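You operate a simulated robot arm through the tools that you are given. There is no shell and no other tool.

You are at the controls of a simulated robot arm. One attempt, no reset.

## Task
Swap the tank's brown filter for the white one on the tank top.
Fine: tank off first; the brown one goes in the steel pan; shut and clamp the cover. Set down upright: brown filter, white filter. Where these are worked on the way, their far stop is far enough and under half their travel is too little: filter clamp.

It is judged by the outcome, as a careful person would: the job done as asked, and still so three seconds after it is handed in. It fails if anything else is knocked over, pushed out of place, dropped, spilled or broken. Lids that push on must go on centred and level and be pressed home; caps that screw on are set level and turned clockwise until they are tight.

## Robot
A 7-joint arm with a two-finger gripper, fixed in place. Base frame: the origin is on the floor under the middle of its stand, x ahead of it, y to its left, z up; the work surface is at about z = 0.934. Readings come in m, degrees, newtons and seconds.
With the tool pointing down near the work surface it reaches from about 0.1 to 0.52 m from the base axis. Its first joint turns from -143.0 to 143.0 degrees. Payload 1.47 kg.
The tool frame sits at the grasp point between the pads (the TCP): z along the fingers, y along the line on which they close. The tips reach 0.016 m beyond it. The gripper opens to 0.087 m; its body begins 0.055 m behind the TCP.
Orientation is told as [roll, pitch, yaw] about the base's x, y, z axes, in that order, counted from this pose: with the fingers straight down and closing along the base's y, the tool's x points along the base's -x, its y along +y and its z along -z.

## Interface
- The arm moves only by the tool arm_command. Its argument "rows" is a list that holds one entry, the list of rows, each a list of 7 numbers: the shift along the base's x, y, z in m, then the turn, a rotation vector about the base's x, y, z in degrees, then the closure, from 0 (fully open) to 1 (shut). In form: [[[dx, dy, dz, rx, ry, rz, claw], ...]]. A call has 1 to 20 rows; each row is the pose to reach, as a shift and turn from the pose commanded when the call began. A row lasts 0.2 s, in which the tool goes at most 0.05 m and 8.6 degrees; a call with a longer step from one row to the next is refused whole, and so is a gripper value outside its range. A pose out of reach is approached as far as the arm can. The call stops where the force on the tool passes 70 N (or 10 N more than at its start, if that is more) or the arm is blocked; 0.2 s more then pass. Each finger travels about 0.045 m/s and halts on what it meets, pressing with about 28 N; the grip force reading is that of the motor and also rises with nothing between the fingers. The clock runs only during rows and for 0.2 s after the last one: add rows that repeat a pose to give the fingers time. The reply holds the time, the measured pose of the TCP, the force on the tool along the base axes, the opening and the grip force, in the units named above and with some noise, with the torque about the TCP (base axes, N m) and any sound that the robot's microphone picked up.
- Cameras (640 x 400 px; columns grow to the right, rows downward): "scene" is fixed at [0.0504, -0.5103, 1.5231]; the picture's right is [0.72, -0.69, 0.00], its down [-0.54, -0.57, -0.62] and it looks along [0.43, 0.45, -0.78] (base axes); focal length 244 px, centre (320, 200). "wrist" rides on the gripper at [0.073, 0.012, -0.09] in the tool frame; the picture's right is [-0.16, 0.99, 0.00], its down [-0.72, -0.12, -0.68] and it looks along [-0.67, -0.11, 0.73] (tool axes); focal length 247 px, centre (320, 200). There is no depth. A picture from a camera that has moved, and an enlarged one, comes with that camera's place and axes in the base frame and with its lens. The place of the scene camera against the robot may be out by one fixed shift of up to 0.018 m in any direction.
- grab_frame(camera): a new picture of that camera. The clock stands still meanwhile.
- slide_trunk(by): slides the trunk up (or, below 0, down) by that many m; the arm rides with it, the base frame stays. It gives what a move gives, with no picture.
- zoom(camera, box): a new picture of the part [left, top, right, bottom] of that camera's present view, enlarged. The clock stands still meanwhile.
- sign_off(): hands the job in; it is judged then, once.

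Nothing tells you positions but the pictures and the camera data. Unless the task says otherwise, let go and move clear before handing in.

The tools are called after ">>>" as name(argument=value, ...) on one line, values as JSON. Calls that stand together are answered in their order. arm_command: Moves the arm, as the interface text tells. Its arguments: {"type":"object","properties":{"rows":{"type":"array"}},"required":["rows"]} The other tools are called the same way: slide_trunk (by) moves the trunk up or down; grab_frame (camera) takes a picture; zoom (camera, box) takes an enlarged picture of a part of a camera's view; sign_off () hands the job in.

At the start:

```text
time_s: 0.0
eef_pos: [0.3721, -0.1755, 1.2405]
tool_rot: [0.1, 0.0, 0.0]
wrist_force: [-0.1, 0.8, -0.1]
ft_torque: [0.03, -0.02, 0.0]
gripper_width: 0.0873
gripper_force: 0.0
trunk travel left (down, up): [-1.037, 0.203]
```

scene: 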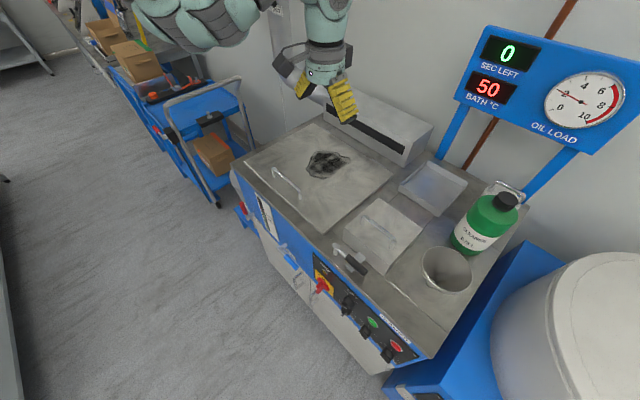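
wrist: 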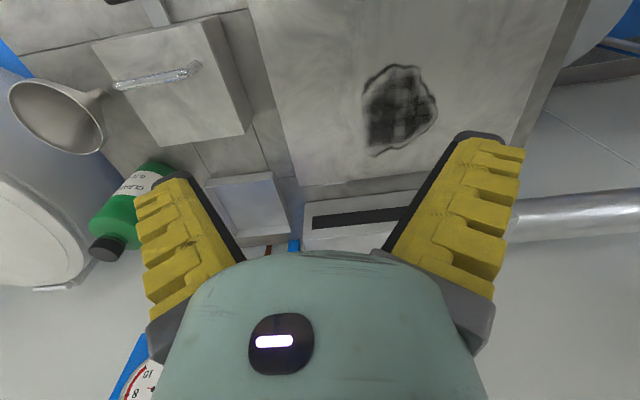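

I see an ultrasonic-bath-style tank with a large lid, a smaller cover with a handle, a steel pan, a green bottle, a funnel, and a control panel with a red switch. I'll look closer before moving anything.

>>> zoom(camera="scene", box=[220, 80, 540, 280])

>>> zoom(camera="scene", box=[220, 190, 540, 390])

>>> zoom(camera="scene", box=[300, 200, 440, 290])

>>> zoom(camera="scene", box=[440, 20, 640, 220])

>>> zoom(camera="wrist", box=[0, 0, 320, 200])

```text
2.00 times, centred on (380, 180) of scene
camera zoom: at [0.0504, -0.5103, 1.5231], right [0.72, -0.69, 0.0], down [-0.54, -0.57, -0.62], along [0.43, 0.45, -0.78], focal length 488 px, centre (200, 240)
```

zoom: 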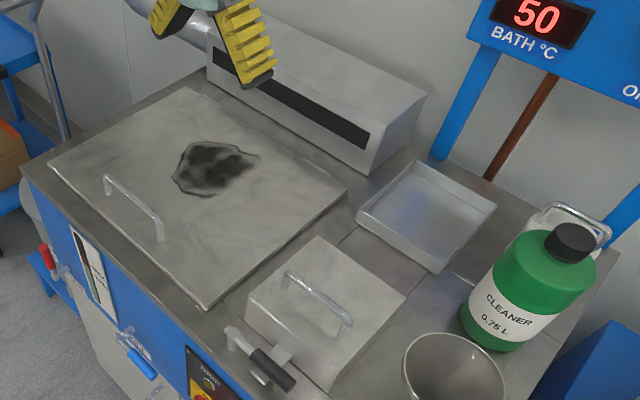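

```text
2.00 times, centred on (380, 290) of scene
camera zoom: at [0.0504, -0.5103, 1.5231], right [0.72, -0.69, 0.0], down [-0.54, -0.57, -0.62], along [0.43, 0.45, -0.78], focal length 488 px, centre (200, 20)
```

zoom: 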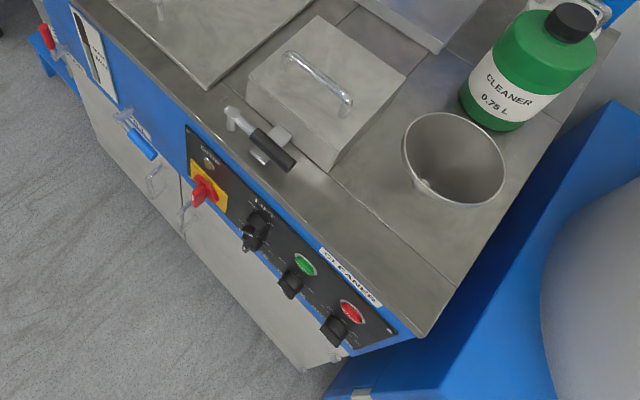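

```text
4.44 times, centred on (370, 245) of scene
camera zoom: at [0.0504, -0.5103, 1.5231], right [0.72, -0.69, 0.0], down [-0.54, -0.57, -0.62], along [0.43, 0.45, -0.78], focal length 1084 px, centre (98, 0)
```

zoom: 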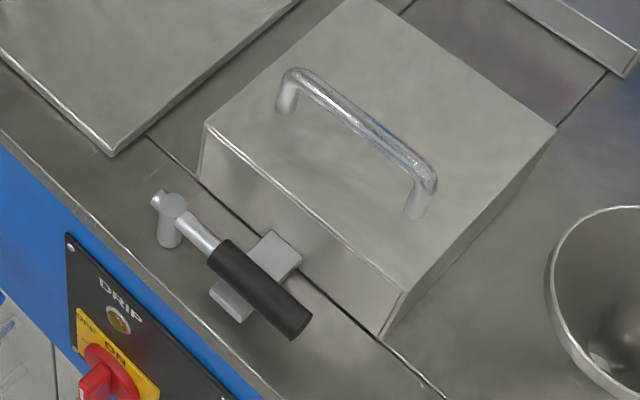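

```text
2.00 times, centred on (540, 120) of scene
camera zoom: at [0.0504, -0.5103, 1.5231], right [0.72, -0.69, 0.0], down [-0.54, -0.57, -0.62], along [0.43, 0.45, -0.78], focal length 488 px, centre (-120, 360)
```

zoom: 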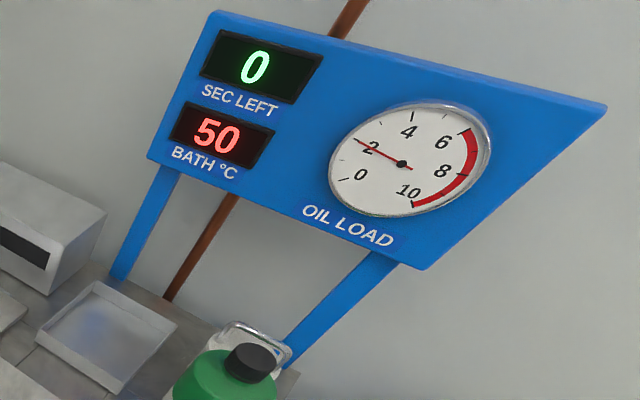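

```text
2.00 times, centred on (160, 100) of wrist
camera zoom: at [0.3, -0.1651, 1.3306], right [0.16, 0.99, 0.0], down [0.72, -0.12, 0.68], along [0.67, -0.11, -0.73], focal length 494 px, centre (640, 400)
```

zoom: 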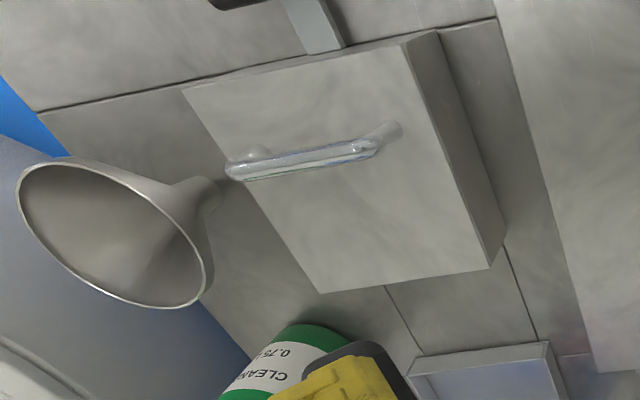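

The white filter is probably the item half hidden behind the green bottle, and the main switch is the red knob on yellow. I'll enlarge those and the clamp.

>>> zoom(camera="scene", box=[440, 160, 560, 260])

>>> zoom(camera="scene", box=[290, 240, 430, 370])

>>> zoom(camera="scene", box=[225, 180, 345, 300])

>>> zoom(camera="wrist", box=[80, 0, 240, 100])

```text
4.00 times, centred on (500, 210) of scene
camera zoom: at [0.0504, -0.5103, 1.5231], right [0.72, -0.69, 0.0], down [-0.54, -0.57, -0.62], along [0.43, 0.45, -0.78], focal length 976 px, centre (-400, 160)
```

zoom: 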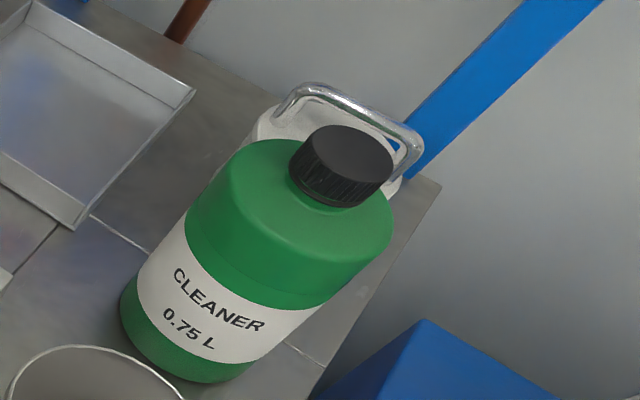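

```text
3.08 times, centred on (360, 305) of scene
camera zoom: at [0.0504, -0.5103, 1.5231], right [0.72, -0.69, 0.0], down [-0.54, -0.57, -0.62], along [0.43, 0.45, -0.78], focal length 751 px, centre (197, -123)
```

zoom: 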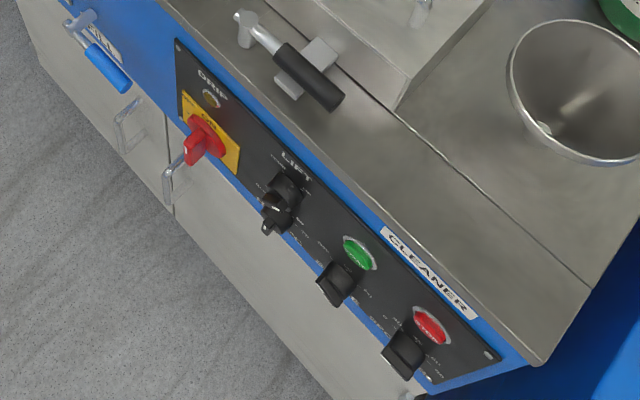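

```text
3.33 times, centred on (285, 240) of scene
camera zoom: at [0.0504, -0.5103, 1.5231], right [0.72, -0.69, 0.0], down [-0.54, -0.57, -0.62], along [0.43, 0.45, -0.78], focal length 813 px, centre (437, 67)
```

zoom: 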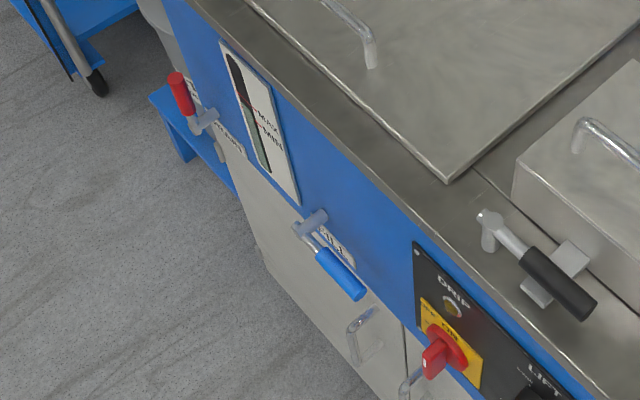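

```text
4.00 times, centred on (160, 50) of wrist
camera zoom: at [0.3, -0.1651, 1.3306], right [0.16, 0.99, 0.0], down [0.72, -0.12, 0.68], along [0.67, -0.11, -0.73], focal length 988 px, centre (960, 800)
```

zoom: 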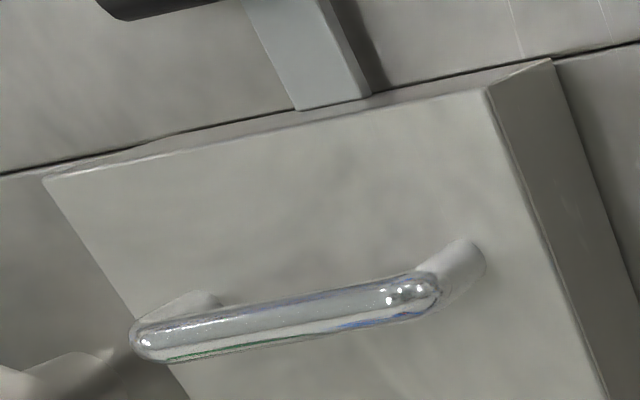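

The switch, clamp and filter are identified; the white filter has a chrome bail handle and stands behind the bottle. I'll move the arm high and to the right to view the cover, clamp and white filter with the wrist camera.

>>> arm_command(rows=[[[0, -0.045, 0.01, 0, 0, 0, 0], [0, -0.09, 0.02, 0, 0, 0, 0], [0, -0.135, 0.03, 0, 0, 0, 0], [0, -0.18, 0.03, 0, 0, 0, 0], [0, -0.22, 0.03, 0, 0, 0, 0]]])

>>> grab_frame(camera="wrist")

>>> grab_frame(camera="scene")

```text
time_s: 1.2
eef_pos: [0.3706, -0.3957, 1.2704]
tool_rot: [0.2, 0.1, -0.2]
wrist_force: [-0.2, 0.2, -0.4]
ft_torque: [-0.01, -0.01, -0.05]
gripper_width: 0.087
gripper_force: 0.1
trunk travel left (down, up): [-1.037, 0.203]
```

```text
taken
camera wrist: at [0.299, -0.3856, 1.3601], right [0.16, 0.99, 0.0], down [0.72, -0.12, 0.68], along [0.67, -0.11, -0.73], focal length 247 px, centre (320, 200)
```

wrist: 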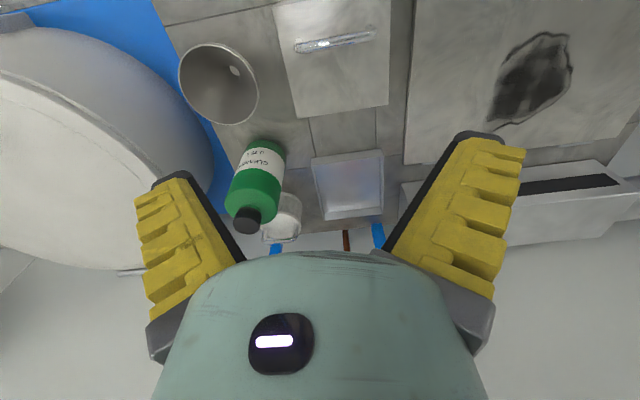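

```text
taken
```

scene: 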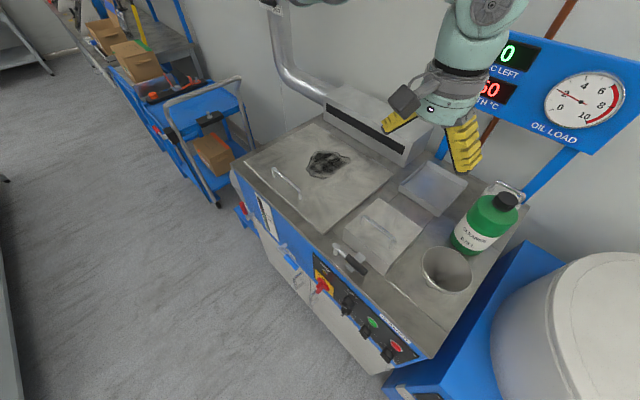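

>>> zoom(camera="wrist", box=[220, 120, 400, 260])

>>> zoom(camera="wrist", box=[160, 0, 420, 160])

```text
2.86 times, centred on (310, 190) of wrist
camera zoom: at [0.299, -0.3856, 1.3601], right [0.16, 0.99, 0.0], down [0.72, -0.12, 0.68], along [0.67, -0.11, -0.73], focal length 706 px, centre (349, 229)
```

zoom: 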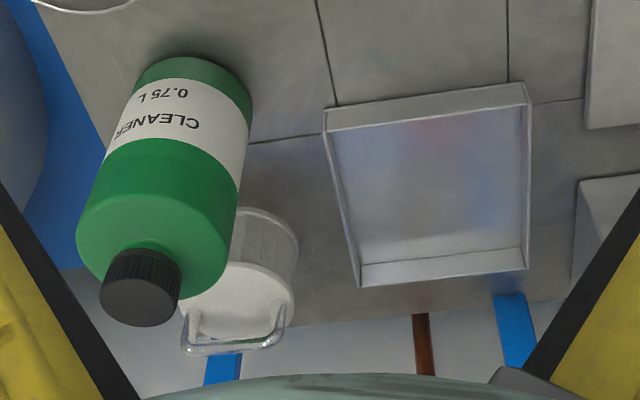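

```text
2.46 times, centred on (290, 80) of wrist
camera zoom: at [0.299, -0.3856, 1.3601], right [0.16, 0.99, 0.0], down [0.72, -0.12, 0.68], along [0.67, -0.11, -0.73], focal length 608 px, centre (394, 495)
```

zoom: 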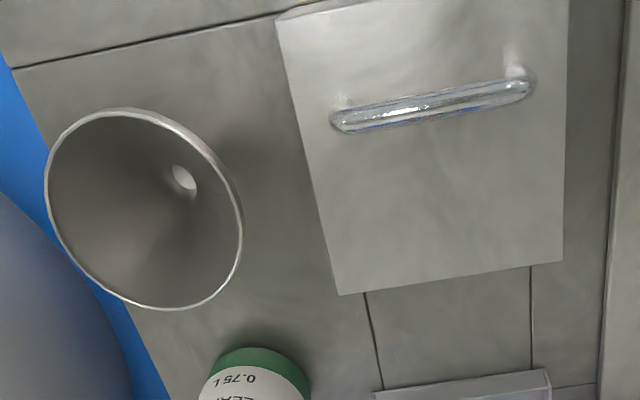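

The white filter stands at about (0.70, -0.53), and the pan spans roughly x 0.59–0.74, y -0.45 to -0.30. Next I'll bring the wrist camera back in front of the control panel to look at the main switch.

>>> arm_command(rows=[[[-0.045, 0.0, 0, 0, 0, 0, 0], [-0.09, 0.0, 0.0, 0, 0, 0, 0], [-0.135, 0.0, 0, 0, 0, 0, 0], [-0.18, 0.01, 0.0, 0, 0, 0, 0], [-0.22, 0.02, -0.0, 0, 0, 0, 0], [-0.25, 0.03, -0.03, 0, 0, 0, 0], [-0.25, 0.03, -0.075, 0, 0, 0, 0], [-0.25, 0.03, -0.12, 0, 0, 0, 0], [-0.25, 0.03, -0.165, 0, 0, 0, 0], [-0.25, 0.03, -0.21, 0, 0, 0, 0], [-0.25, 0.03, -0.25, 0, 0, 0, 0]]])

>>> grab_frame(camera="wrist")

>>> grab_frame(camera="scene")

```text
time_s: 3.6
eef_pos: [0.1292, -0.3517, 1.072]
tool_rot: [0.0, -0.1, 0.0]
wrist_force: [-0.8, 0.0, 0.0]
ft_torque: [0.0, 0.04, -0.05]
gripper_width: 0.0866
gripper_force: 0.1
out of reach, approached as far as the arm can: row 10, 11
trunk travel left (down, up): [-1.037, 0.203]
```

```text
taken
camera wrist: at [0.058, -0.3411, 1.1618], right [0.16, 0.99, 0.0], down [0.72, -0.11, 0.68], along [0.67, -0.11, -0.73], focal length 247 px, centre (320, 200)
```

wrist: 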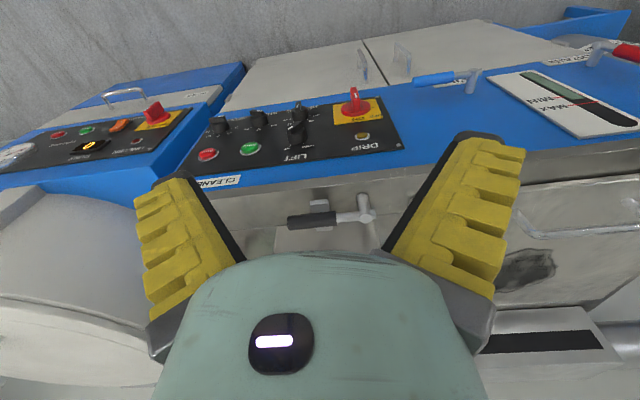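

```text
taken
```

scene: 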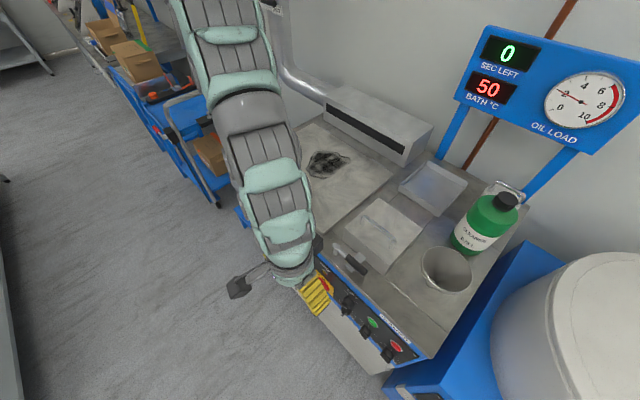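

>>> zoom(camera="wrist", box=[180, 70, 420, 220])

>>> zoom(camera="wrist", box=[280, 70, 420, 170])

>>> zoom(camera="wrist", box=[0, 60, 240, 200])

>>> zoom(camera="wrist", box=[240, 160, 420, 260])

```text
2.67 times, centred on (300, 145) of wrist
camera zoom: at [0.058, -0.3411, 1.1618], right [0.16, 0.99, 0.0], down [0.72, -0.11, 0.68], along [0.67, -0.11, -0.73], focal length 659 px, centre (373, 347)
```

zoom: 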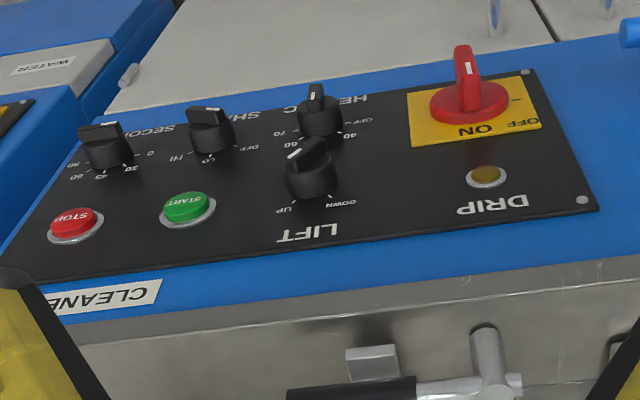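

```text
4.00 times, centred on (350, 120) of wrist
camera zoom: at [0.058, -0.3411, 1.1618], right [0.16, 0.99, 0.0], down [0.72, -0.11, 0.68], along [0.67, -0.11, -0.73], focal length 988 px, centre (200, 520)
```

zoom: 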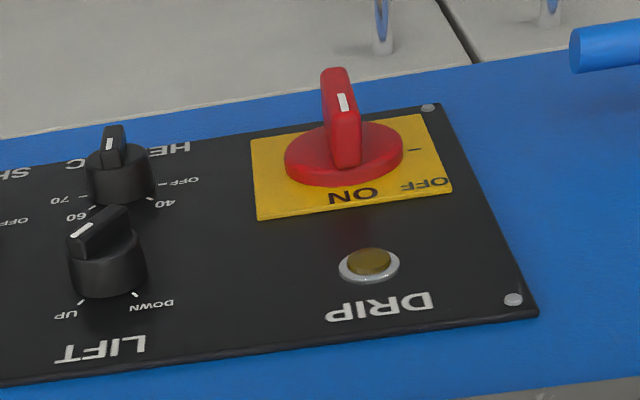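

```text
2.67 times, centred on (120, 130) of wrist
camera zoom: at [0.058, -0.3411, 1.1618], right [0.16, 0.99, 0.0], down [0.72, -0.11, 0.68], along [0.67, -0.11, -0.73], focal length 659 px, centre (853, 387)
```

zoom: 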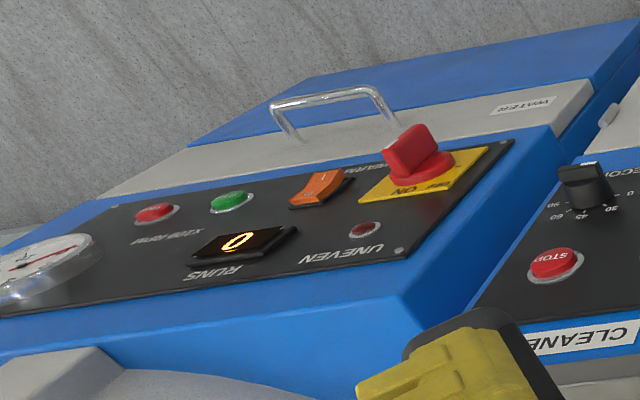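

```text
3.56 times, centred on (330, 210) of wrist
camera zoom: at [0.058, -0.3411, 1.1618], right [0.16, 0.99, 0.0], down [0.72, -0.11, 0.68], along [0.67, -0.11, -0.73], focal length 878 px, centre (284, 164)
```

zoom: 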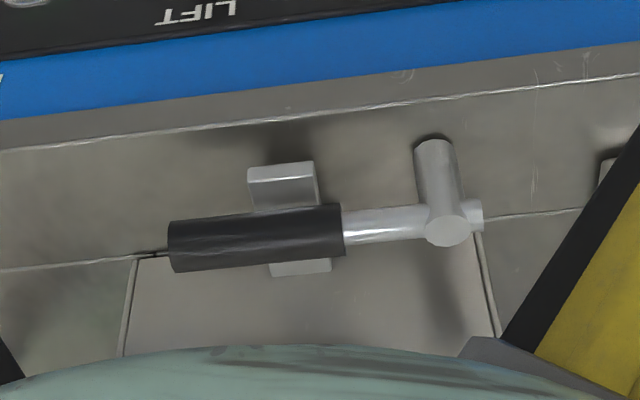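

The main switch is a red blade knob at about y=-0.31, z≈0.755 on a vertical panel at x≈0.245, pointing up at ON; OFF is a quarter turn to its left (+y). I'll pitch the tool forward in steps to see if I can address the knob head-on.

>>> arm_command(rows=[[[0, 0.0, 0.02, 0, -8, 0, 0], [0, 0.0, 0.04, 0, -16, 0, 0], [0, 0.0, 0.06, 0, -24, 0, 0], [0, 0.0, 0.08, 0, -32, 0, 0], [0, 0.0, 0.1, 0, -40, 0, 0], [0, 0.0, 0.1, 0, -45, 0, 0]]])

>>> grab_frame(camera="wrist")

>>> grab_frame(camera="scene")

```text
time_s: 5.0
eef_pos: [0.1326, -0.3304, 1.1805]
tool_rot: [0.0, -41.9, 0.2]
wrist_force: [0.1, -0.1, -0.2]
ft_torque: [0.04, -0.01, -0.01]
gripper_width: 0.0866
gripper_force: 0.1
out of reach, approached as far as the arm can: row 4, 5, 6
trunk travel left (down, up): [-1.037, 0.203]
```

```text
taken
camera wrist: at [0.0205, -0.3203, 1.1995], right [0.12, 0.99, 0.1], down [0.09, -0.12, 0.99], along [0.99, -0.1, -0.1], focal length 247 px, centre (320, 200)
```

wrist: 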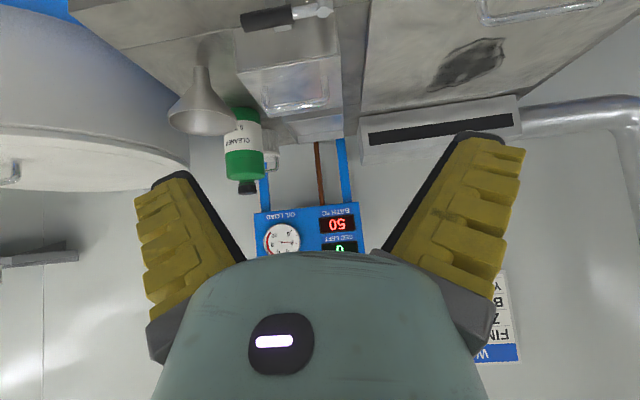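

```text
taken
```

scene: 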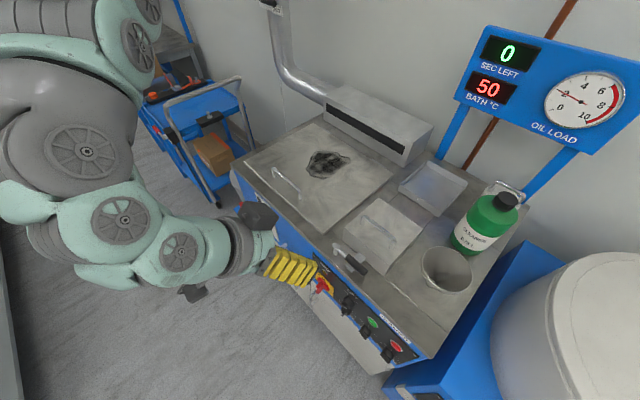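

The arm reaches about -42° pitch here. I'll lower the trunk so the hand comes level with the panel, staying clear of it at x≈0.13.

>>> slide_trunk(by=-0.3)

>>> grab_frame(camera="wrist")

>>> grab_frame(camera="scene")

```text
time_s: 8.0
eef_pos: [0.132, -0.3301, 0.8802]
tool_rot: [0.0, -41.7, 0.1]
wrist_force: [0.4, 0.3, -0.1]
ft_torque: [-0.01, 0.04, -0.01]
gripper_width: 0.0869
gripper_force: 0.1
trunk travel left (down, up): [-0.737, 0.503]
```

```text
taken
camera wrist: at [0.0196, -0.3197, 0.8993], right [0.12, 0.99, 0.1], down [0.09, -0.12, 0.99], along [0.99, -0.11, -0.1], focal length 247 px, centre (320, 200)
```

wrist: 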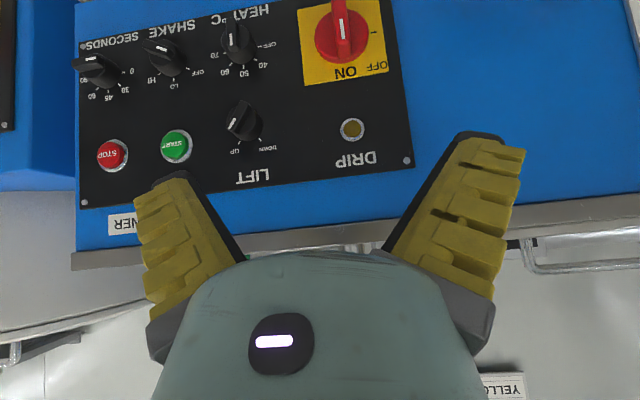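

```text
taken
```

scene: 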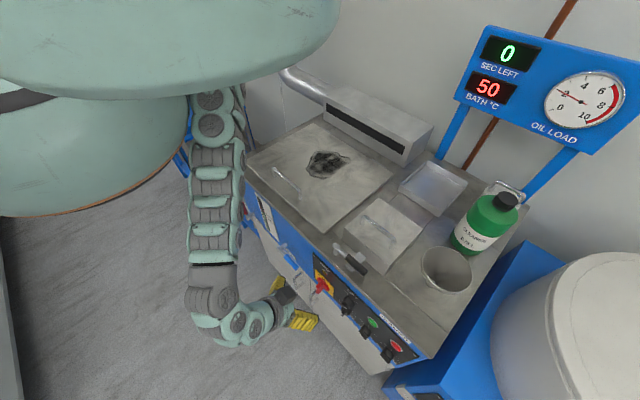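

>>> zoom(camera="wrist", box=[260, 0, 420, 100])

>>> zoom(camera="scene", box=[150, 80, 350, 360])

```text
4.00 times, centred on (340, 50) of wrist
camera zoom: at [0.0196, -0.3197, 0.8993], right [0.12, 0.99, 0.1], down [0.09, -0.12, 0.99], along [0.99, -0.11, -0.1], focal length 988 px, centre (240, 800)
```

zoom: 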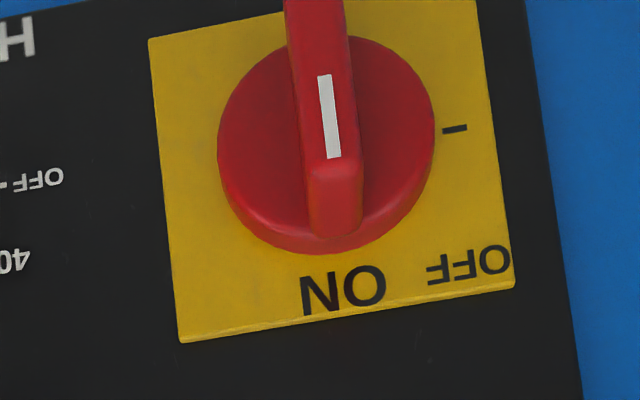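

```text
1.43 times, centred on (250, 220) of scene
camera zoom: at [0.0504, -0.5103, 1.5231], right [0.72, -0.69, 0.0], down [-0.54, -0.57, -0.62], along [0.43, 0.45, -0.78], focal length 349 px, centre (420, 171)
```

zoom: 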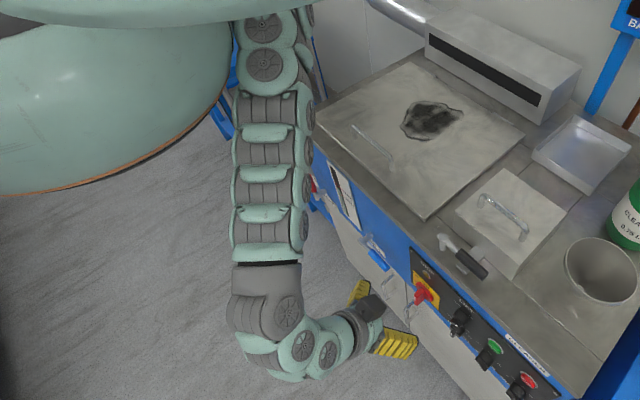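

The knob's axis is near (x≈0.25, y≈-0.306, z≈0.715) with a vertical blade. I'll try pitching further towards horizontal now that the trunk is lower.

>>> arm_command(rows=[[[0, 0.02, 0.0, 0, -8, 0, 0], [0, 0.02, 0.0, 0, -16, 0, 0], [0, 0.02, 0.0, 0, -24, 0, 0], [0, 0.02, 0.0, 0, -32, 0, 0], [0, 0.02, 0.0, 0, -40, 0, 0], [0, 0.02, 0.0, 0, -48, 0, 0]]])

>>> grab_frame(camera="wrist")

>>> grab_frame(camera="scene")

```text
time_s: 9.6
eef_pos: [0.2005, -0.2756, 0.9853]
tool_rot: [-22.4, -73.2, 23.6]
wrist_force: [-0.7, 0.3, -0.4]
ft_torque: [-0.05, -0.04, -0.06]
gripper_width: 0.087
gripper_force: 0.0
out of reach, approached as far as the arm can: row 1, 2, 3, 4, 5, 6
trunk travel left (down, up): [-0.737, 0.503]
stopped in row 6: the arm was blocked; the commanded pose is now the measured one
```

```text
taken
camera wrist: at [0.0954, -0.2748, 0.9387], right [0.01, 1.0, 0.04], down [-0.46, -0.03, 0.89], along [0.89, -0.02, 0.46], focal length 247 px, centre (320, 200)
```

wrist: 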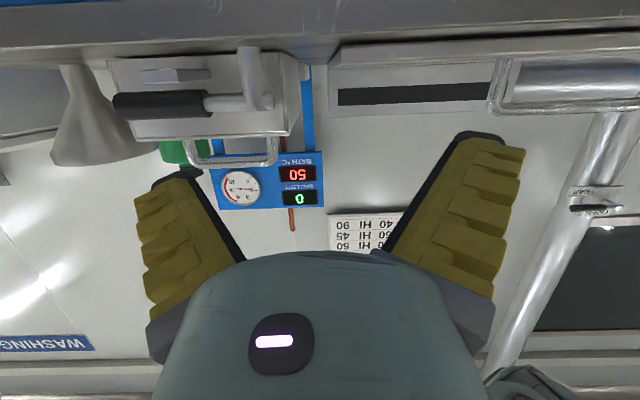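

```text
taken
```

scene: 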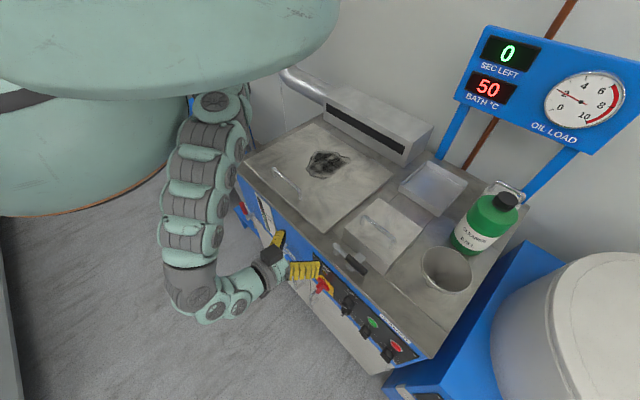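

The arm was only stopped by its own limits (forces stayed near zero) and the tool is now pitched about -75°, nearly horizontal. I'll test whether it can back off a little at this tilt before lowering it to the knob.

>>> arm_command(rows=[[[-0.01, -0.01, 0.0, 0, 0, 0, 0], [-0.02, -0.02, 0.0, 0, 0, 0, 0], [-0.02, -0.03, 0.0, 0, 0, 0, 0]]])

```text
time_s: 10.4
eef_pos: [0.1803, -0.3073, 0.9851]
tool_rot: [-22.8, -72.9, 24.0]
wrist_force: [-0.3, -0.4, 1.1]
ft_torque: [-0.01, 0.0, 0.01]
gripper_width: 0.087
gripper_force: 0.0
trunk travel left (down, up): [-0.737, 0.503]
```

>>> arm_command(rows=[[[-0.015, 0.0, 0.0, 0, 0, 0, 0], [-0.03, 0.0, 0.0, 0, 0, 0, 0], [-0.03, 0, 0.0, 5, 0, 0, 0]]])

>>> grab_frame(camera="wrist")

>>> grab_frame(camera="scene")

```text
time_s: 10.9
eef_pos: [0.2464, -0.3178, 0.9917]
tool_rot: [-23.4, -73.3, 38.6]
wrist_force: [0.1, 0.4, -0.5]
ft_torque: [-0.02, -0.03, -0.01]
gripper_width: 0.087
gripper_force: 0.0
out of reach, approached as far as the arm can: row 1, 2
trunk travel left (down, up): [-0.737, 0.503]
stopped in row 2: the arm was blocked; the commanded pose is now the measured one
```

```text
taken
camera wrist: at [0.144, -0.3418, 0.9444], right [-0.24, 0.97, 0.04], down [-0.44, -0.14, 0.89], along [0.87, 0.19, 0.46], focal length 247 px, centre (320, 200)
```

wrist: 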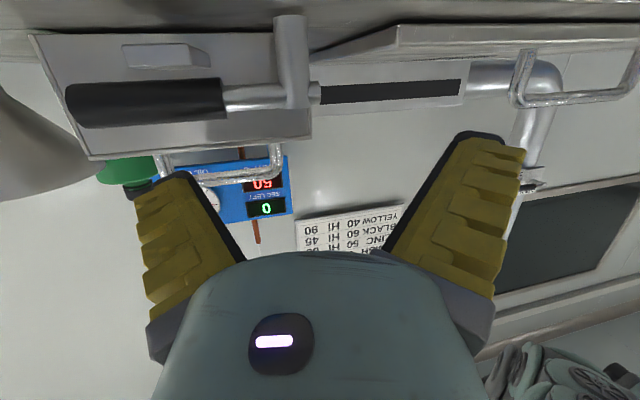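

```text
taken
```

scene: 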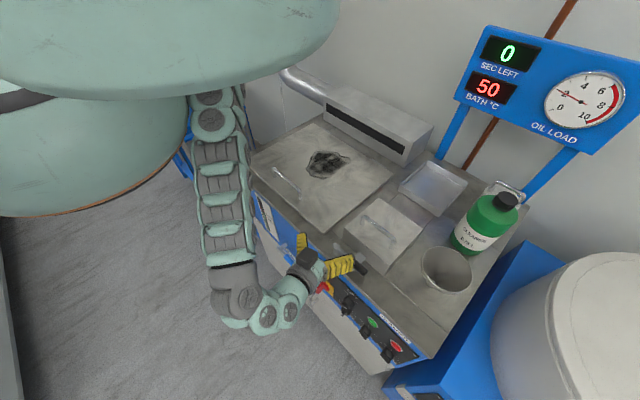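

The arm drifts when asked for an unreachable pose, so I'll avoid those. I'll retreat from the tank edge to the pose that was reachable before (x≈0.19) and square the tool up to the panel.

>>> arm_command(rows=[[[-0.02, 0.004, 0.005, 0, 0, -5, 0], [-0.04, 0.008, 0.005, 0, 0, -10, 0], [-0.055, 0.011, 0.0, 0, 0, -14.5, 0]]])

>>> zoom(camera="scene", box=[260, 190, 440, 310])

```text
time_s: 11.7
eef_pos: [0.1868, -0.3077, 0.994]
tool_rot: [-24.2, -73.0, 24.1]
wrist_force: [0.2, 0.7, -0.2]
ft_torque: [0.01, -0.01, 0.05]
gripper_width: 0.0871
gripper_force: 0.0
trunk travel left (down, up): [-0.737, 0.503]
```

```text
3.33 times, centred on (350, 250) of scene
camera zoom: at [0.0504, -0.5103, 1.5231], right [0.72, -0.69, 0.0], down [-0.54, -0.57, -0.62], along [0.43, 0.45, -0.78], focal length 813 px, centre (220, 33)
```

zoom: 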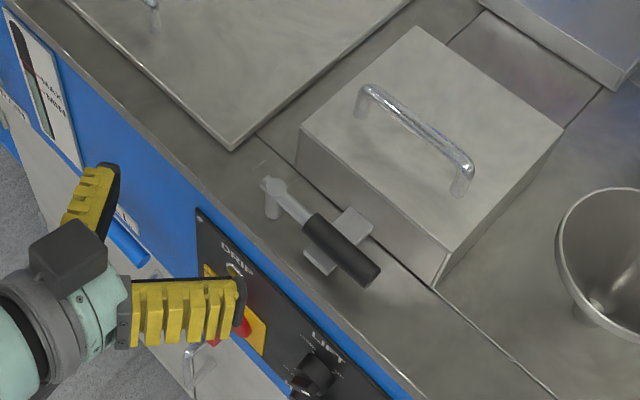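

The clamp is untouched and the open fingers straddle the knob's line at y≈-0.308. I'll slide the trunk down in stages and check the alignment.

>>> slide_trunk(by=-0.18)

>>> grab_frame(camera="wrist")

>>> grab_frame(camera="scene")

```text
time_s: 13.7
eef_pos: [0.1886, -0.3059, 0.8123]
tool_rot: [-23.5, -73.1, 24.0]
wrist_force: [-0.1, 0.4, -0.2]
ft_torque: [-0.04, 0.01, 0.0]
gripper_width: 0.0867
gripper_force: 0.0
trunk travel left (down, up): [-0.557, 0.683]
```

```text
taken
camera wrist: at [0.0845, -0.3036, 0.765], right [0.02, 1.0, 0.04], down [-0.46, -0.02, 0.89], along [0.89, -0.03, 0.46], focal length 247 px, centre (320, 200)
```

wrist: 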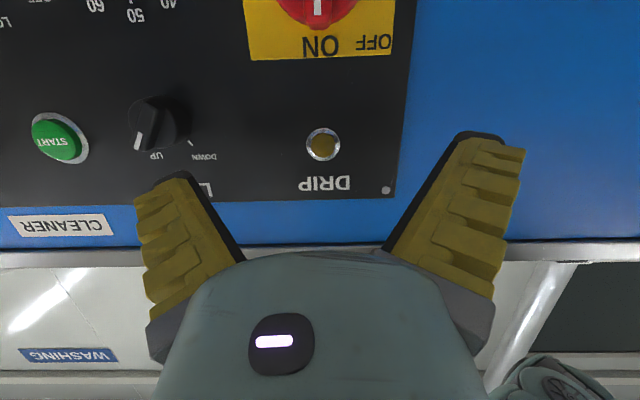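

```text
taken
```

scene: 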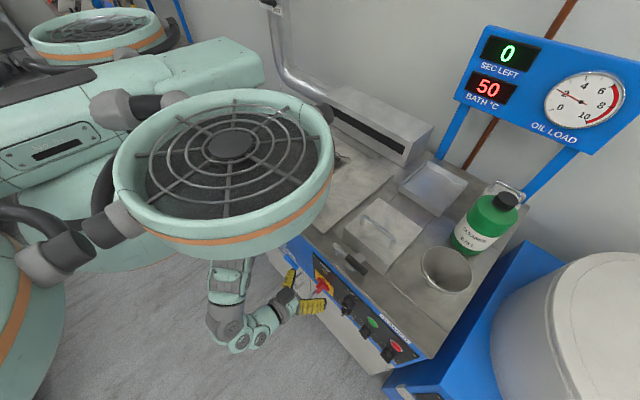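

The panel is at x≈0.258, the knob axis at y≈-0.306, z≈0.716. Before gripping I'll raise the hand clear and test in free space whether the wrist can roll the needed quarter turn.

>>> slide_trunk(by=0.16)

>>> arm_command(rows=[[[0, 0, 0, -8, 0, 0, 0], [0, 0, 0, -16, 0, 0, 0], [0, 0, 0, -24, 0, 0, 0], [0, 0, 0, -32, 0, 0, 0]]])

```text
time_s: 15.5
eef_pos: [0.1889, -0.3046, 0.9719]
tool_rot: [-23.3, -73.1, 23.8]
wrist_force: [0.2, -0.2, -0.6]
ft_torque: [-0.01, -0.02, 0.01]
gripper_width: 0.0869
gripper_force: 0.1
trunk travel left (down, up): [-0.717, 0.523]
```

```text
time_s: 16.5
eef_pos: [0.1886, -0.3493, 0.9751]
tool_rot: [-68.5, -51.5, 64.9]
wrist_force: [0.5, -0.5, 0.1]
ft_torque: [0.02, -0.01, 0.07]
gripper_width: 0.0868
gripper_force: 0.1
out of reach, approached as far as the arm can: row 2, 3, 4
trunk travel left (down, up): [-0.717, 0.523]
```

>>> arm_command(rows=[[[0, 0, 0.01, 8, 0, 0, 0], [0, 0, 0.02, 16, 0, 0, 0], [0, 0, 0.03, 24, 0, 0, 0], [0, 0, 0.04, 32, 0, 0, 0]]])

```text
time_s: 17.5
eef_pos: [0.1892, -0.3459, 1.0171]
tool_rot: [-11.1, -74.3, 11.9]
wrist_force: [-0.2, -0.8, 0.3]
ft_torque: [0.01, 0.0, -0.03]
gripper_width: 0.087
gripper_force: 0.0
trunk travel left (down, up): [-0.717, 0.523]
```

>>> zoom(camera="scene", box=[120, 40, 440, 320])

>>> grab_frame(camera="wrist")

```text
1.43 times, centred on (280, 180) of scene
camera zoom: at [0.0504, -0.5103, 1.5231], right [0.72, -0.69, 0.0], down [-0.54, -0.57, -0.62], along [0.43, 0.45, -0.78], focal length 349 px, centre (377, 229)
```

zoom: 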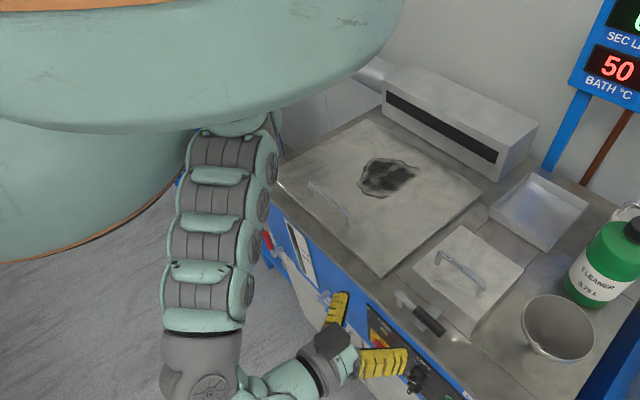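

```text
taken
camera wrist: at [0.0848, -0.3411, 0.9703], right [0.02, 0.99, 0.1], down [-0.46, -0.08, 0.88], along [0.89, -0.06, 0.46], focal length 247 px, centre (320, 200)
```

wrist: 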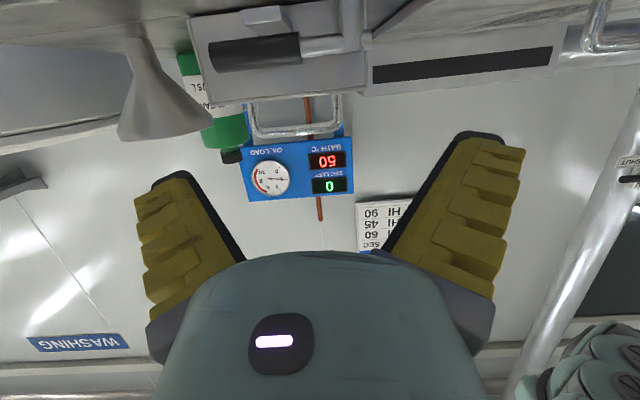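

>>> arm_command(rows=[[[0.01, 0.01, 0.03, 0, 0, 0, 0], [0.03, 0.03, 0.06, 0, 0, 0, 0], [0.046, 0.04, 0.065, 0, 0, 0, 0], [0.046, 0.04, 0.065, -7, 0, 2, 0], [0.046, 0.04, 0.065, -15, 0, 4, 0], [0.046, 0.04, 0.065, -22, 0, 6, 0]]])

```text
time_s: 18.9
eef_pos: [0.2555, -0.3131, 1.0773]
tool_rot: [-52.7, -63.5, 56.3]
wrist_force: [-0.8, -0.7, 0.6]
ft_torque: [0.0, -0.01, 0.01]
gripper_width: 0.0871
gripper_force: 0.2
out of reach, approached as far as the arm can: row 6
trunk travel left (down, up): [-0.717, 0.523]
```

Rolling a horizontal hand is limited to about 20° here, so I'll instead tilt the tool to about -45° and push the top of the blade toward OFF with one finger's inner pad. First I'll unroll the hand and tilt it, backing away from the tank.

>>> arm_command(rows=[[[-0.01, 0.0, 0.01, 7, 0, -2, 0.2], [-0.03, 0.0, 0.02, 14, 0, -4, 0.4], [-0.05, 0.0, 0.02, 20.5, 0, -5.5, 0.54]]])

>>> arm_command(rows=[[[0, 0.0, 0.0, 0, 8, 0, 0.54], [0, 0.0, 0, 0, 16, 0, 0.54], [0, 0.0, 0, 0, 24, 0, 0.54], [0, 0, 0, 0, 29, 0, 0.54]]])

```text
time_s: 19.7
eef_pos: [0.204, -0.3134, 1.0966]
tool_rot: [-0.5, -74.5, 1.4]
wrist_force: [0.1, 0.4, 0.6]
ft_torque: [-0.02, -0.02, -0.01]
gripper_width: 0.0456
gripper_force: 3.9
trunk travel left (down, up): [-0.717, 0.523]
```

```text
time_s: 20.7
eef_pos: [0.1733, -0.3645, 1.0739]
tool_rot: [0.4, -45.6, 0.6]
wrist_force: [0.3, -1.0, -0.2]
ft_torque: [-0.02, 0.02, 0.01]
gripper_width: 0.0458
gripper_force: 4.1
out of reach, approached as far as the arm can: row 1, 2, 3, 4
trunk travel left (down, up): [-0.717, 0.523]
```

>>> arm_command(rows=[[[-0.01, 0.0, -0.04, 0, 0, 0, 0.54], [-0.01, 0.01, -0.08, 0, 0, 0, 0.54], [-0.01, 0.03, -0.12, 0, 0, 0, 0.54], [0.0, 0.05, -0.15, 0, 0, 0, 0.54]]])

>>> grab_frame(camera="scene")

```text
time_s: 21.7
eef_pos: [0.1728, -0.314, 0.9255]
tool_rot: [0.2, -45.5, 0.8]
wrist_force: [-0.1, -0.8, 0.3]
ft_torque: [0.01, 0.02, 0.0]
gripper_width: 0.046
gripper_force: 4.1
trunk travel left (down, up): [-0.717, 0.523]
```

```text
taken
```

scene: 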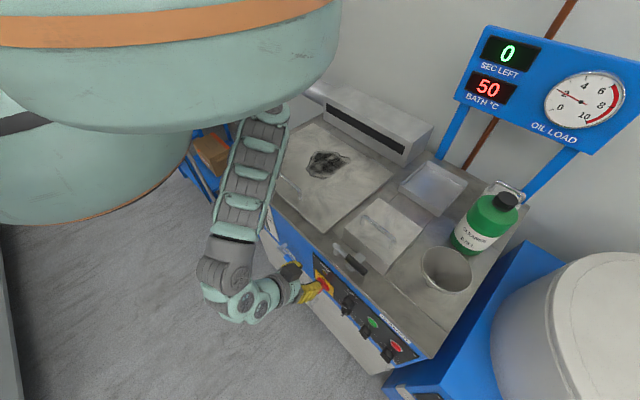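

At pitch -45° this pose is reachable. I'll slide the trunk down so the fingertips face the upper half of the knob blade and check the view.

>>> slide_trunk(by=-0.18)

>>> grab_frame(camera="wrist")

>>> zoom(camera="scene", box=[260, 220, 400, 320])

```text
time_s: 23.7
eef_pos: [0.1722, -0.3126, 0.7448]
tool_rot: [0.2, -45.6, 0.7]
wrist_force: [0.3, 0.7, -0.7]
ft_torque: [-0.01, 0.01, 0.03]
gripper_width: 0.0459
gripper_force: 3.8
trunk travel left (down, up): [-0.537, 0.703]
```

```text
taken
camera wrist: at [0.0587, -0.3053, 0.7558], right [0.09, 0.99, 0.12], down [0.02, -0.12, 0.99], along [1.0, -0.09, -0.03], focal length 247 px, centre (320, 200)
```

wrist: 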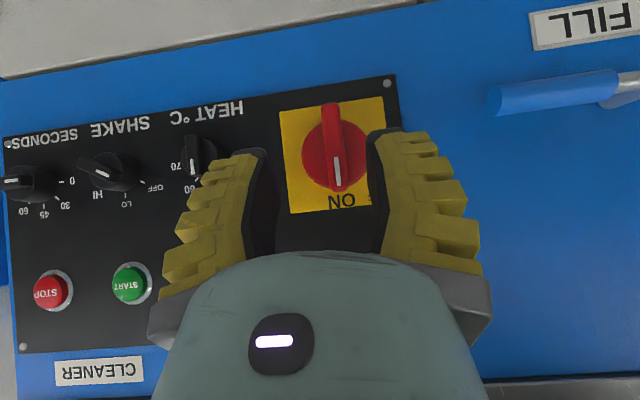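

```text
4.00 times, centred on (330, 270) of scene
camera zoom: at [0.0504, -0.5103, 1.5231], right [0.72, -0.69, 0.0], down [-0.54, -0.57, -0.62], along [0.43, 0.45, -0.78], focal length 976 px, centre (280, -80)
```

zoom: 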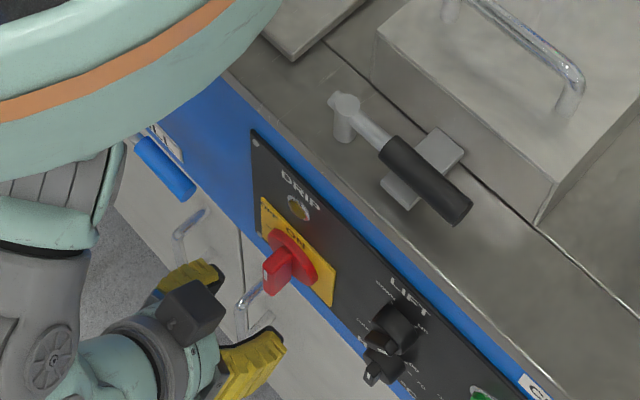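

>>> zoom(camera="wrist", box=[260, 80, 420, 230])

```text
2.67 times, centred on (340, 155) of wrist
camera zoom: at [0.0587, -0.3053, 0.7558], right [0.09, 0.99, 0.12], down [0.02, -0.12, 0.99], along [1.0, -0.09, -0.03], focal length 659 px, centre (267, 320)
```

zoom: 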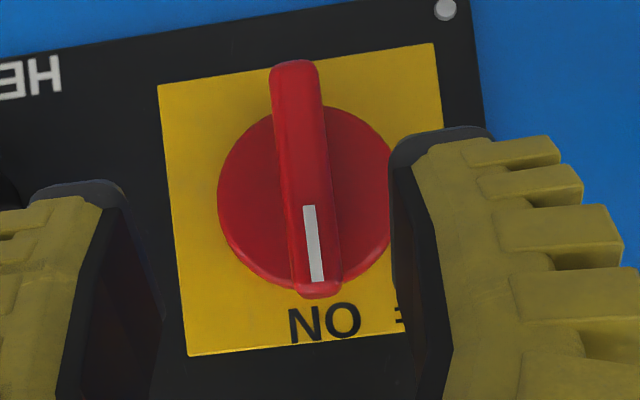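

The knob centre is at y≈-0.307, z≈0.716, with its blade reaching out to x≈0.228. The fingers straddle the blade; I'll move in over its upper half.

>>> arm_command(rows=[[[0.01, 0, 0.005, 0, 0, 0, 0.54], [0.025, 0, 0.006, 0, 0, 0, 0.54], [0.04, 0, 0.006, 0, 0, 0, 0.54], [0.0525, 0, 0.006, 0, 0, 0, 0.54]]])

>>> grab_frame(camera="wrist")

>>> zoom(camera="scene", box=[280, 240, 380, 320])

```text
time_s: 24.7
eef_pos: [0.225, -0.3123, 0.7508]
tool_rot: [0.4, -45.6, 0.7]
wrist_force: [-0.2, -0.2, -0.2]
ft_torque: [0.02, 0.04, -0.02]
gripper_width: 0.0458
gripper_force: 4.7
trunk travel left (down, up): [-0.537, 0.703]
```

```text
taken
camera wrist: at [0.1116, -0.3049, 0.7617], right [0.09, 0.99, 0.12], down [0.02, -0.12, 0.99], along [1.0, -0.09, -0.03], focal length 247 px, centre (320, 200)
```

wrist: 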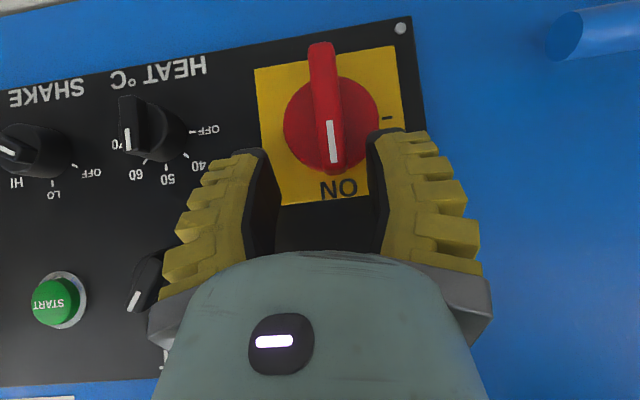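

```text
5.00 times, centred on (330, 280) of scene
camera zoom: at [0.0504, -0.5103, 1.5231], right [0.72, -0.69, 0.0], down [-0.54, -0.57, -0.62], along [0.43, 0.45, -0.78], focal length 1220 px, centre (270, -200)
```

zoom: 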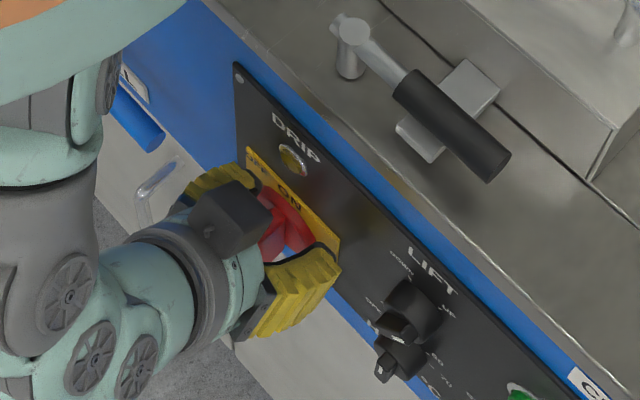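

The fingertips overlap the top (ON) end of the blade. Now I'll push it toward +y (OFF) with the right finger's pad along an arc.

>>> arm_command(rows=[[[0, 0.01, 0, 0, 0, 0, 0.54], [0, 0.02, 0, 0, 0, 0, 0.54], [0, 0.026, 0, 0, 0, 0, 0.54], [0, 0.032, 0, 0, 0, 0, 0.54], [0, 0.037, -0.001, 0, 0, 0, 0.54]]])

>>> grab_frame(camera="wrist")

```text
time_s: 25.9
eef_pos: [0.2237, -0.283, 0.7446]
tool_rot: [0.1, -45.6, 0.9]
wrist_force: [-0.2, -4.7, 3.7]
ft_torque: [-0.12, 0.0, -0.01]
gripper_width: 0.0492
gripper_force: 7.0
out of reach, approached as far as the arm can: row 4, 5
trunk travel left (down, up): [-0.537, 0.703]
```

```text
taken
camera wrist: at [0.1087, -0.2751, 0.757], right [0.09, 0.99, 0.11], down [0.02, -0.12, 0.99], along [1.0, -0.09, -0.03], focal length 247 px, centre (320, 200)
```

wrist: 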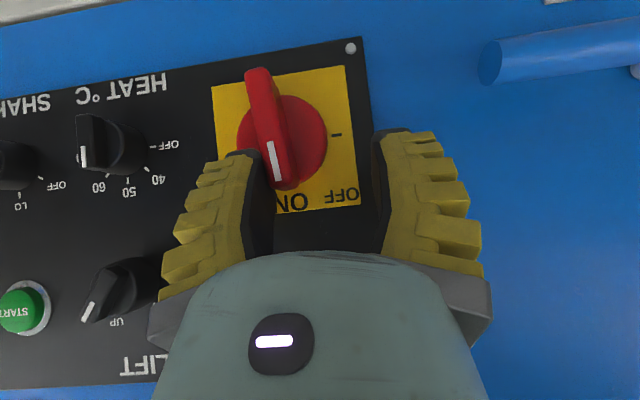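

The blade started turning, but the arm hit its inner reach limit. I'll back off, raise the trunk while lowering the arm for more working room, and repeat.

>>> arm_command(rows=[[[0, -0.012, 0.004, 0, 0, 0, 0.54], [-0.015, -0.025, 0.004, 0, 0, 0, 0.54], [-0.035, -0.03, 0.002, 0, 0, 0, 0.54], [-0.05, -0.03, 0.0, 0, 0, 0, 0.54]]])

>>> slide_trunk(by=0.1)

>>> arm_command(rows=[[[0, 0, -0.03, 0, 0, 0, 0.54], [0, 0, -0.06, 0, 0, 0, 0.54], [0, 0.0, -0.09, 0, 0, 0, 0.54], [0, 0.0, -0.1, 0, 0, 0, 0.54]]])

```text
time_s: 26.9
eef_pos: [0.1724, -0.3116, 0.7452]
tool_rot: [0.2, -45.5, 0.8]
wrist_force: [0.7, 0.0, -0.1]
ft_torque: [0.01, 0.0, 0.01]
gripper_width: 0.0456
gripper_force: 3.7
trunk travel left (down, up): [-0.537, 0.703]
```

```text
time_s: 28.2
eef_pos: [0.1727, -0.3105, 0.8433]
tool_rot: [0.2, -45.6, 0.7]
wrist_force: [0.6, -0.5, -0.2]
ft_torque: [-0.01, 0.01, -0.02]
gripper_width: 0.0457
gripper_force: 4.5
trunk travel left (down, up): [-0.637, 0.603]
```

```text
time_s: 29.2
eef_pos: [0.1754, -0.3078, 0.7464]
tool_rot: [0.1, -45.4, 0.8]
wrist_force: [0.5, 0.5, 0.0]
ft_torque: [0.0, 0.0, -0.02]
gripper_width: 0.0458
gripper_force: 4.1
out of reach, approached as far as the arm can: row 4
trunk travel left (down, up): [-0.637, 0.603]
```

>>> arm_command(rows=[[[0.015, -0.002, 0.005, 0, 0, 0, 0.54], [0.03, -0.003, 0.006, 0, 0, 0, 0.54], [0.045, -0.003, 0.006, 0, 0, 0, 0.54], [0.05, -0.003, 0.006, 0, 0, 0, 0.54]]])

>>> arm_command(rows=[[[0, 0.01, 0, 0, 0, 0, 0.54], [0, 0.018, 0, 0, 0, 0, 0.54], [0, 0.024, 0, 0, 0, 0, 0.54], [0, 0.03, -0.001, 0, 0, 0, 0.54]]])

>>> grab_frame(camera="wrist")

```text
time_s: 30.2
eef_pos: [0.2241, -0.311, 0.7527]
tool_rot: [0.4, -45.6, 0.8]
wrist_force: [-0.3, -0.7, 0.0]
ft_torque: [0.0, -0.01, -0.06]
gripper_width: 0.0457
gripper_force: 4.5
trunk travel left (down, up): [-0.637, 0.603]
```

```text
time_s: 31.2
eef_pos: [0.2247, -0.2818, 0.7527]
tool_rot: [0.0, -45.5, 0.8]
wrist_force: [-0.8, -3.8, 2.4]
ft_torque: [-0.06, 0.03, 0.01]
gripper_width: 0.0483
gripper_force: 6.4
trunk travel left (down, up): [-0.637, 0.603]
```

```text
taken
camera wrist: at [0.1105, -0.2736, 0.7646], right [0.1, 0.99, 0.11], down [0.02, -0.12, 0.99], along [1.0, -0.09, -0.03], focal length 247 px, centre (320, 200)
```

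wrist: 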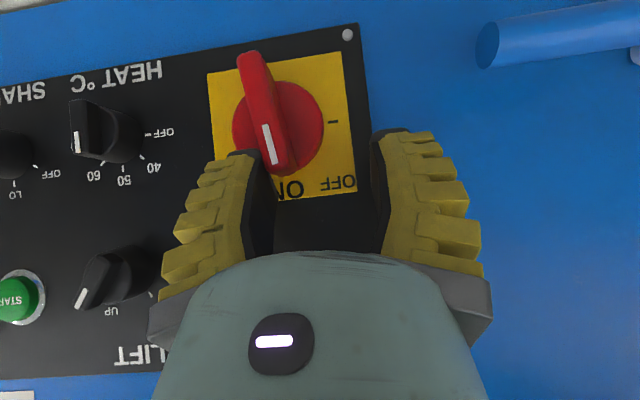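

It's turning and still in reach. I'll continue the arc, pushing toward +y and then down.

>>> arm_command(rows=[[[0, 0.006, -0.001, 0, 0, 0, 0.54], [0, 0.011, -0.002, 0, 0, 0, 0.54], [0, 0.016, -0.004, 0, 0, 0, 0.54], [0, 0.02, -0.006, 0, 0, 0, 0.54]]])

>>> grab_frame(camera="wrist")

```text
time_s: 32.2
eef_pos: [0.2254, -0.2622, 0.7469]
tool_rot: [0.2, -45.6, 0.8]
wrist_force: [1.0, -3.2, 3.1]
ft_torque: [-0.18, -0.06, 0.06]
gripper_width: 0.0481
gripper_force: 5.8
trunk travel left (down, up): [-0.637, 0.603]
```

```text
taken
camera wrist: at [0.1107, -0.2535, 0.7581], right [0.09, 0.99, 0.12], down [0.02, -0.12, 0.99], along [1.0, -0.09, -0.03], focal length 247 px, centre (320, 200)
```

wrist: 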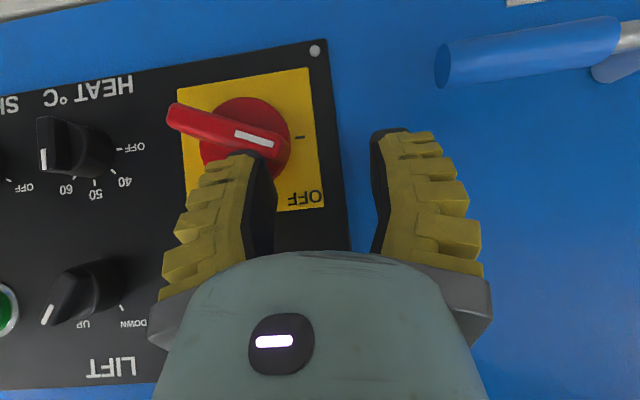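

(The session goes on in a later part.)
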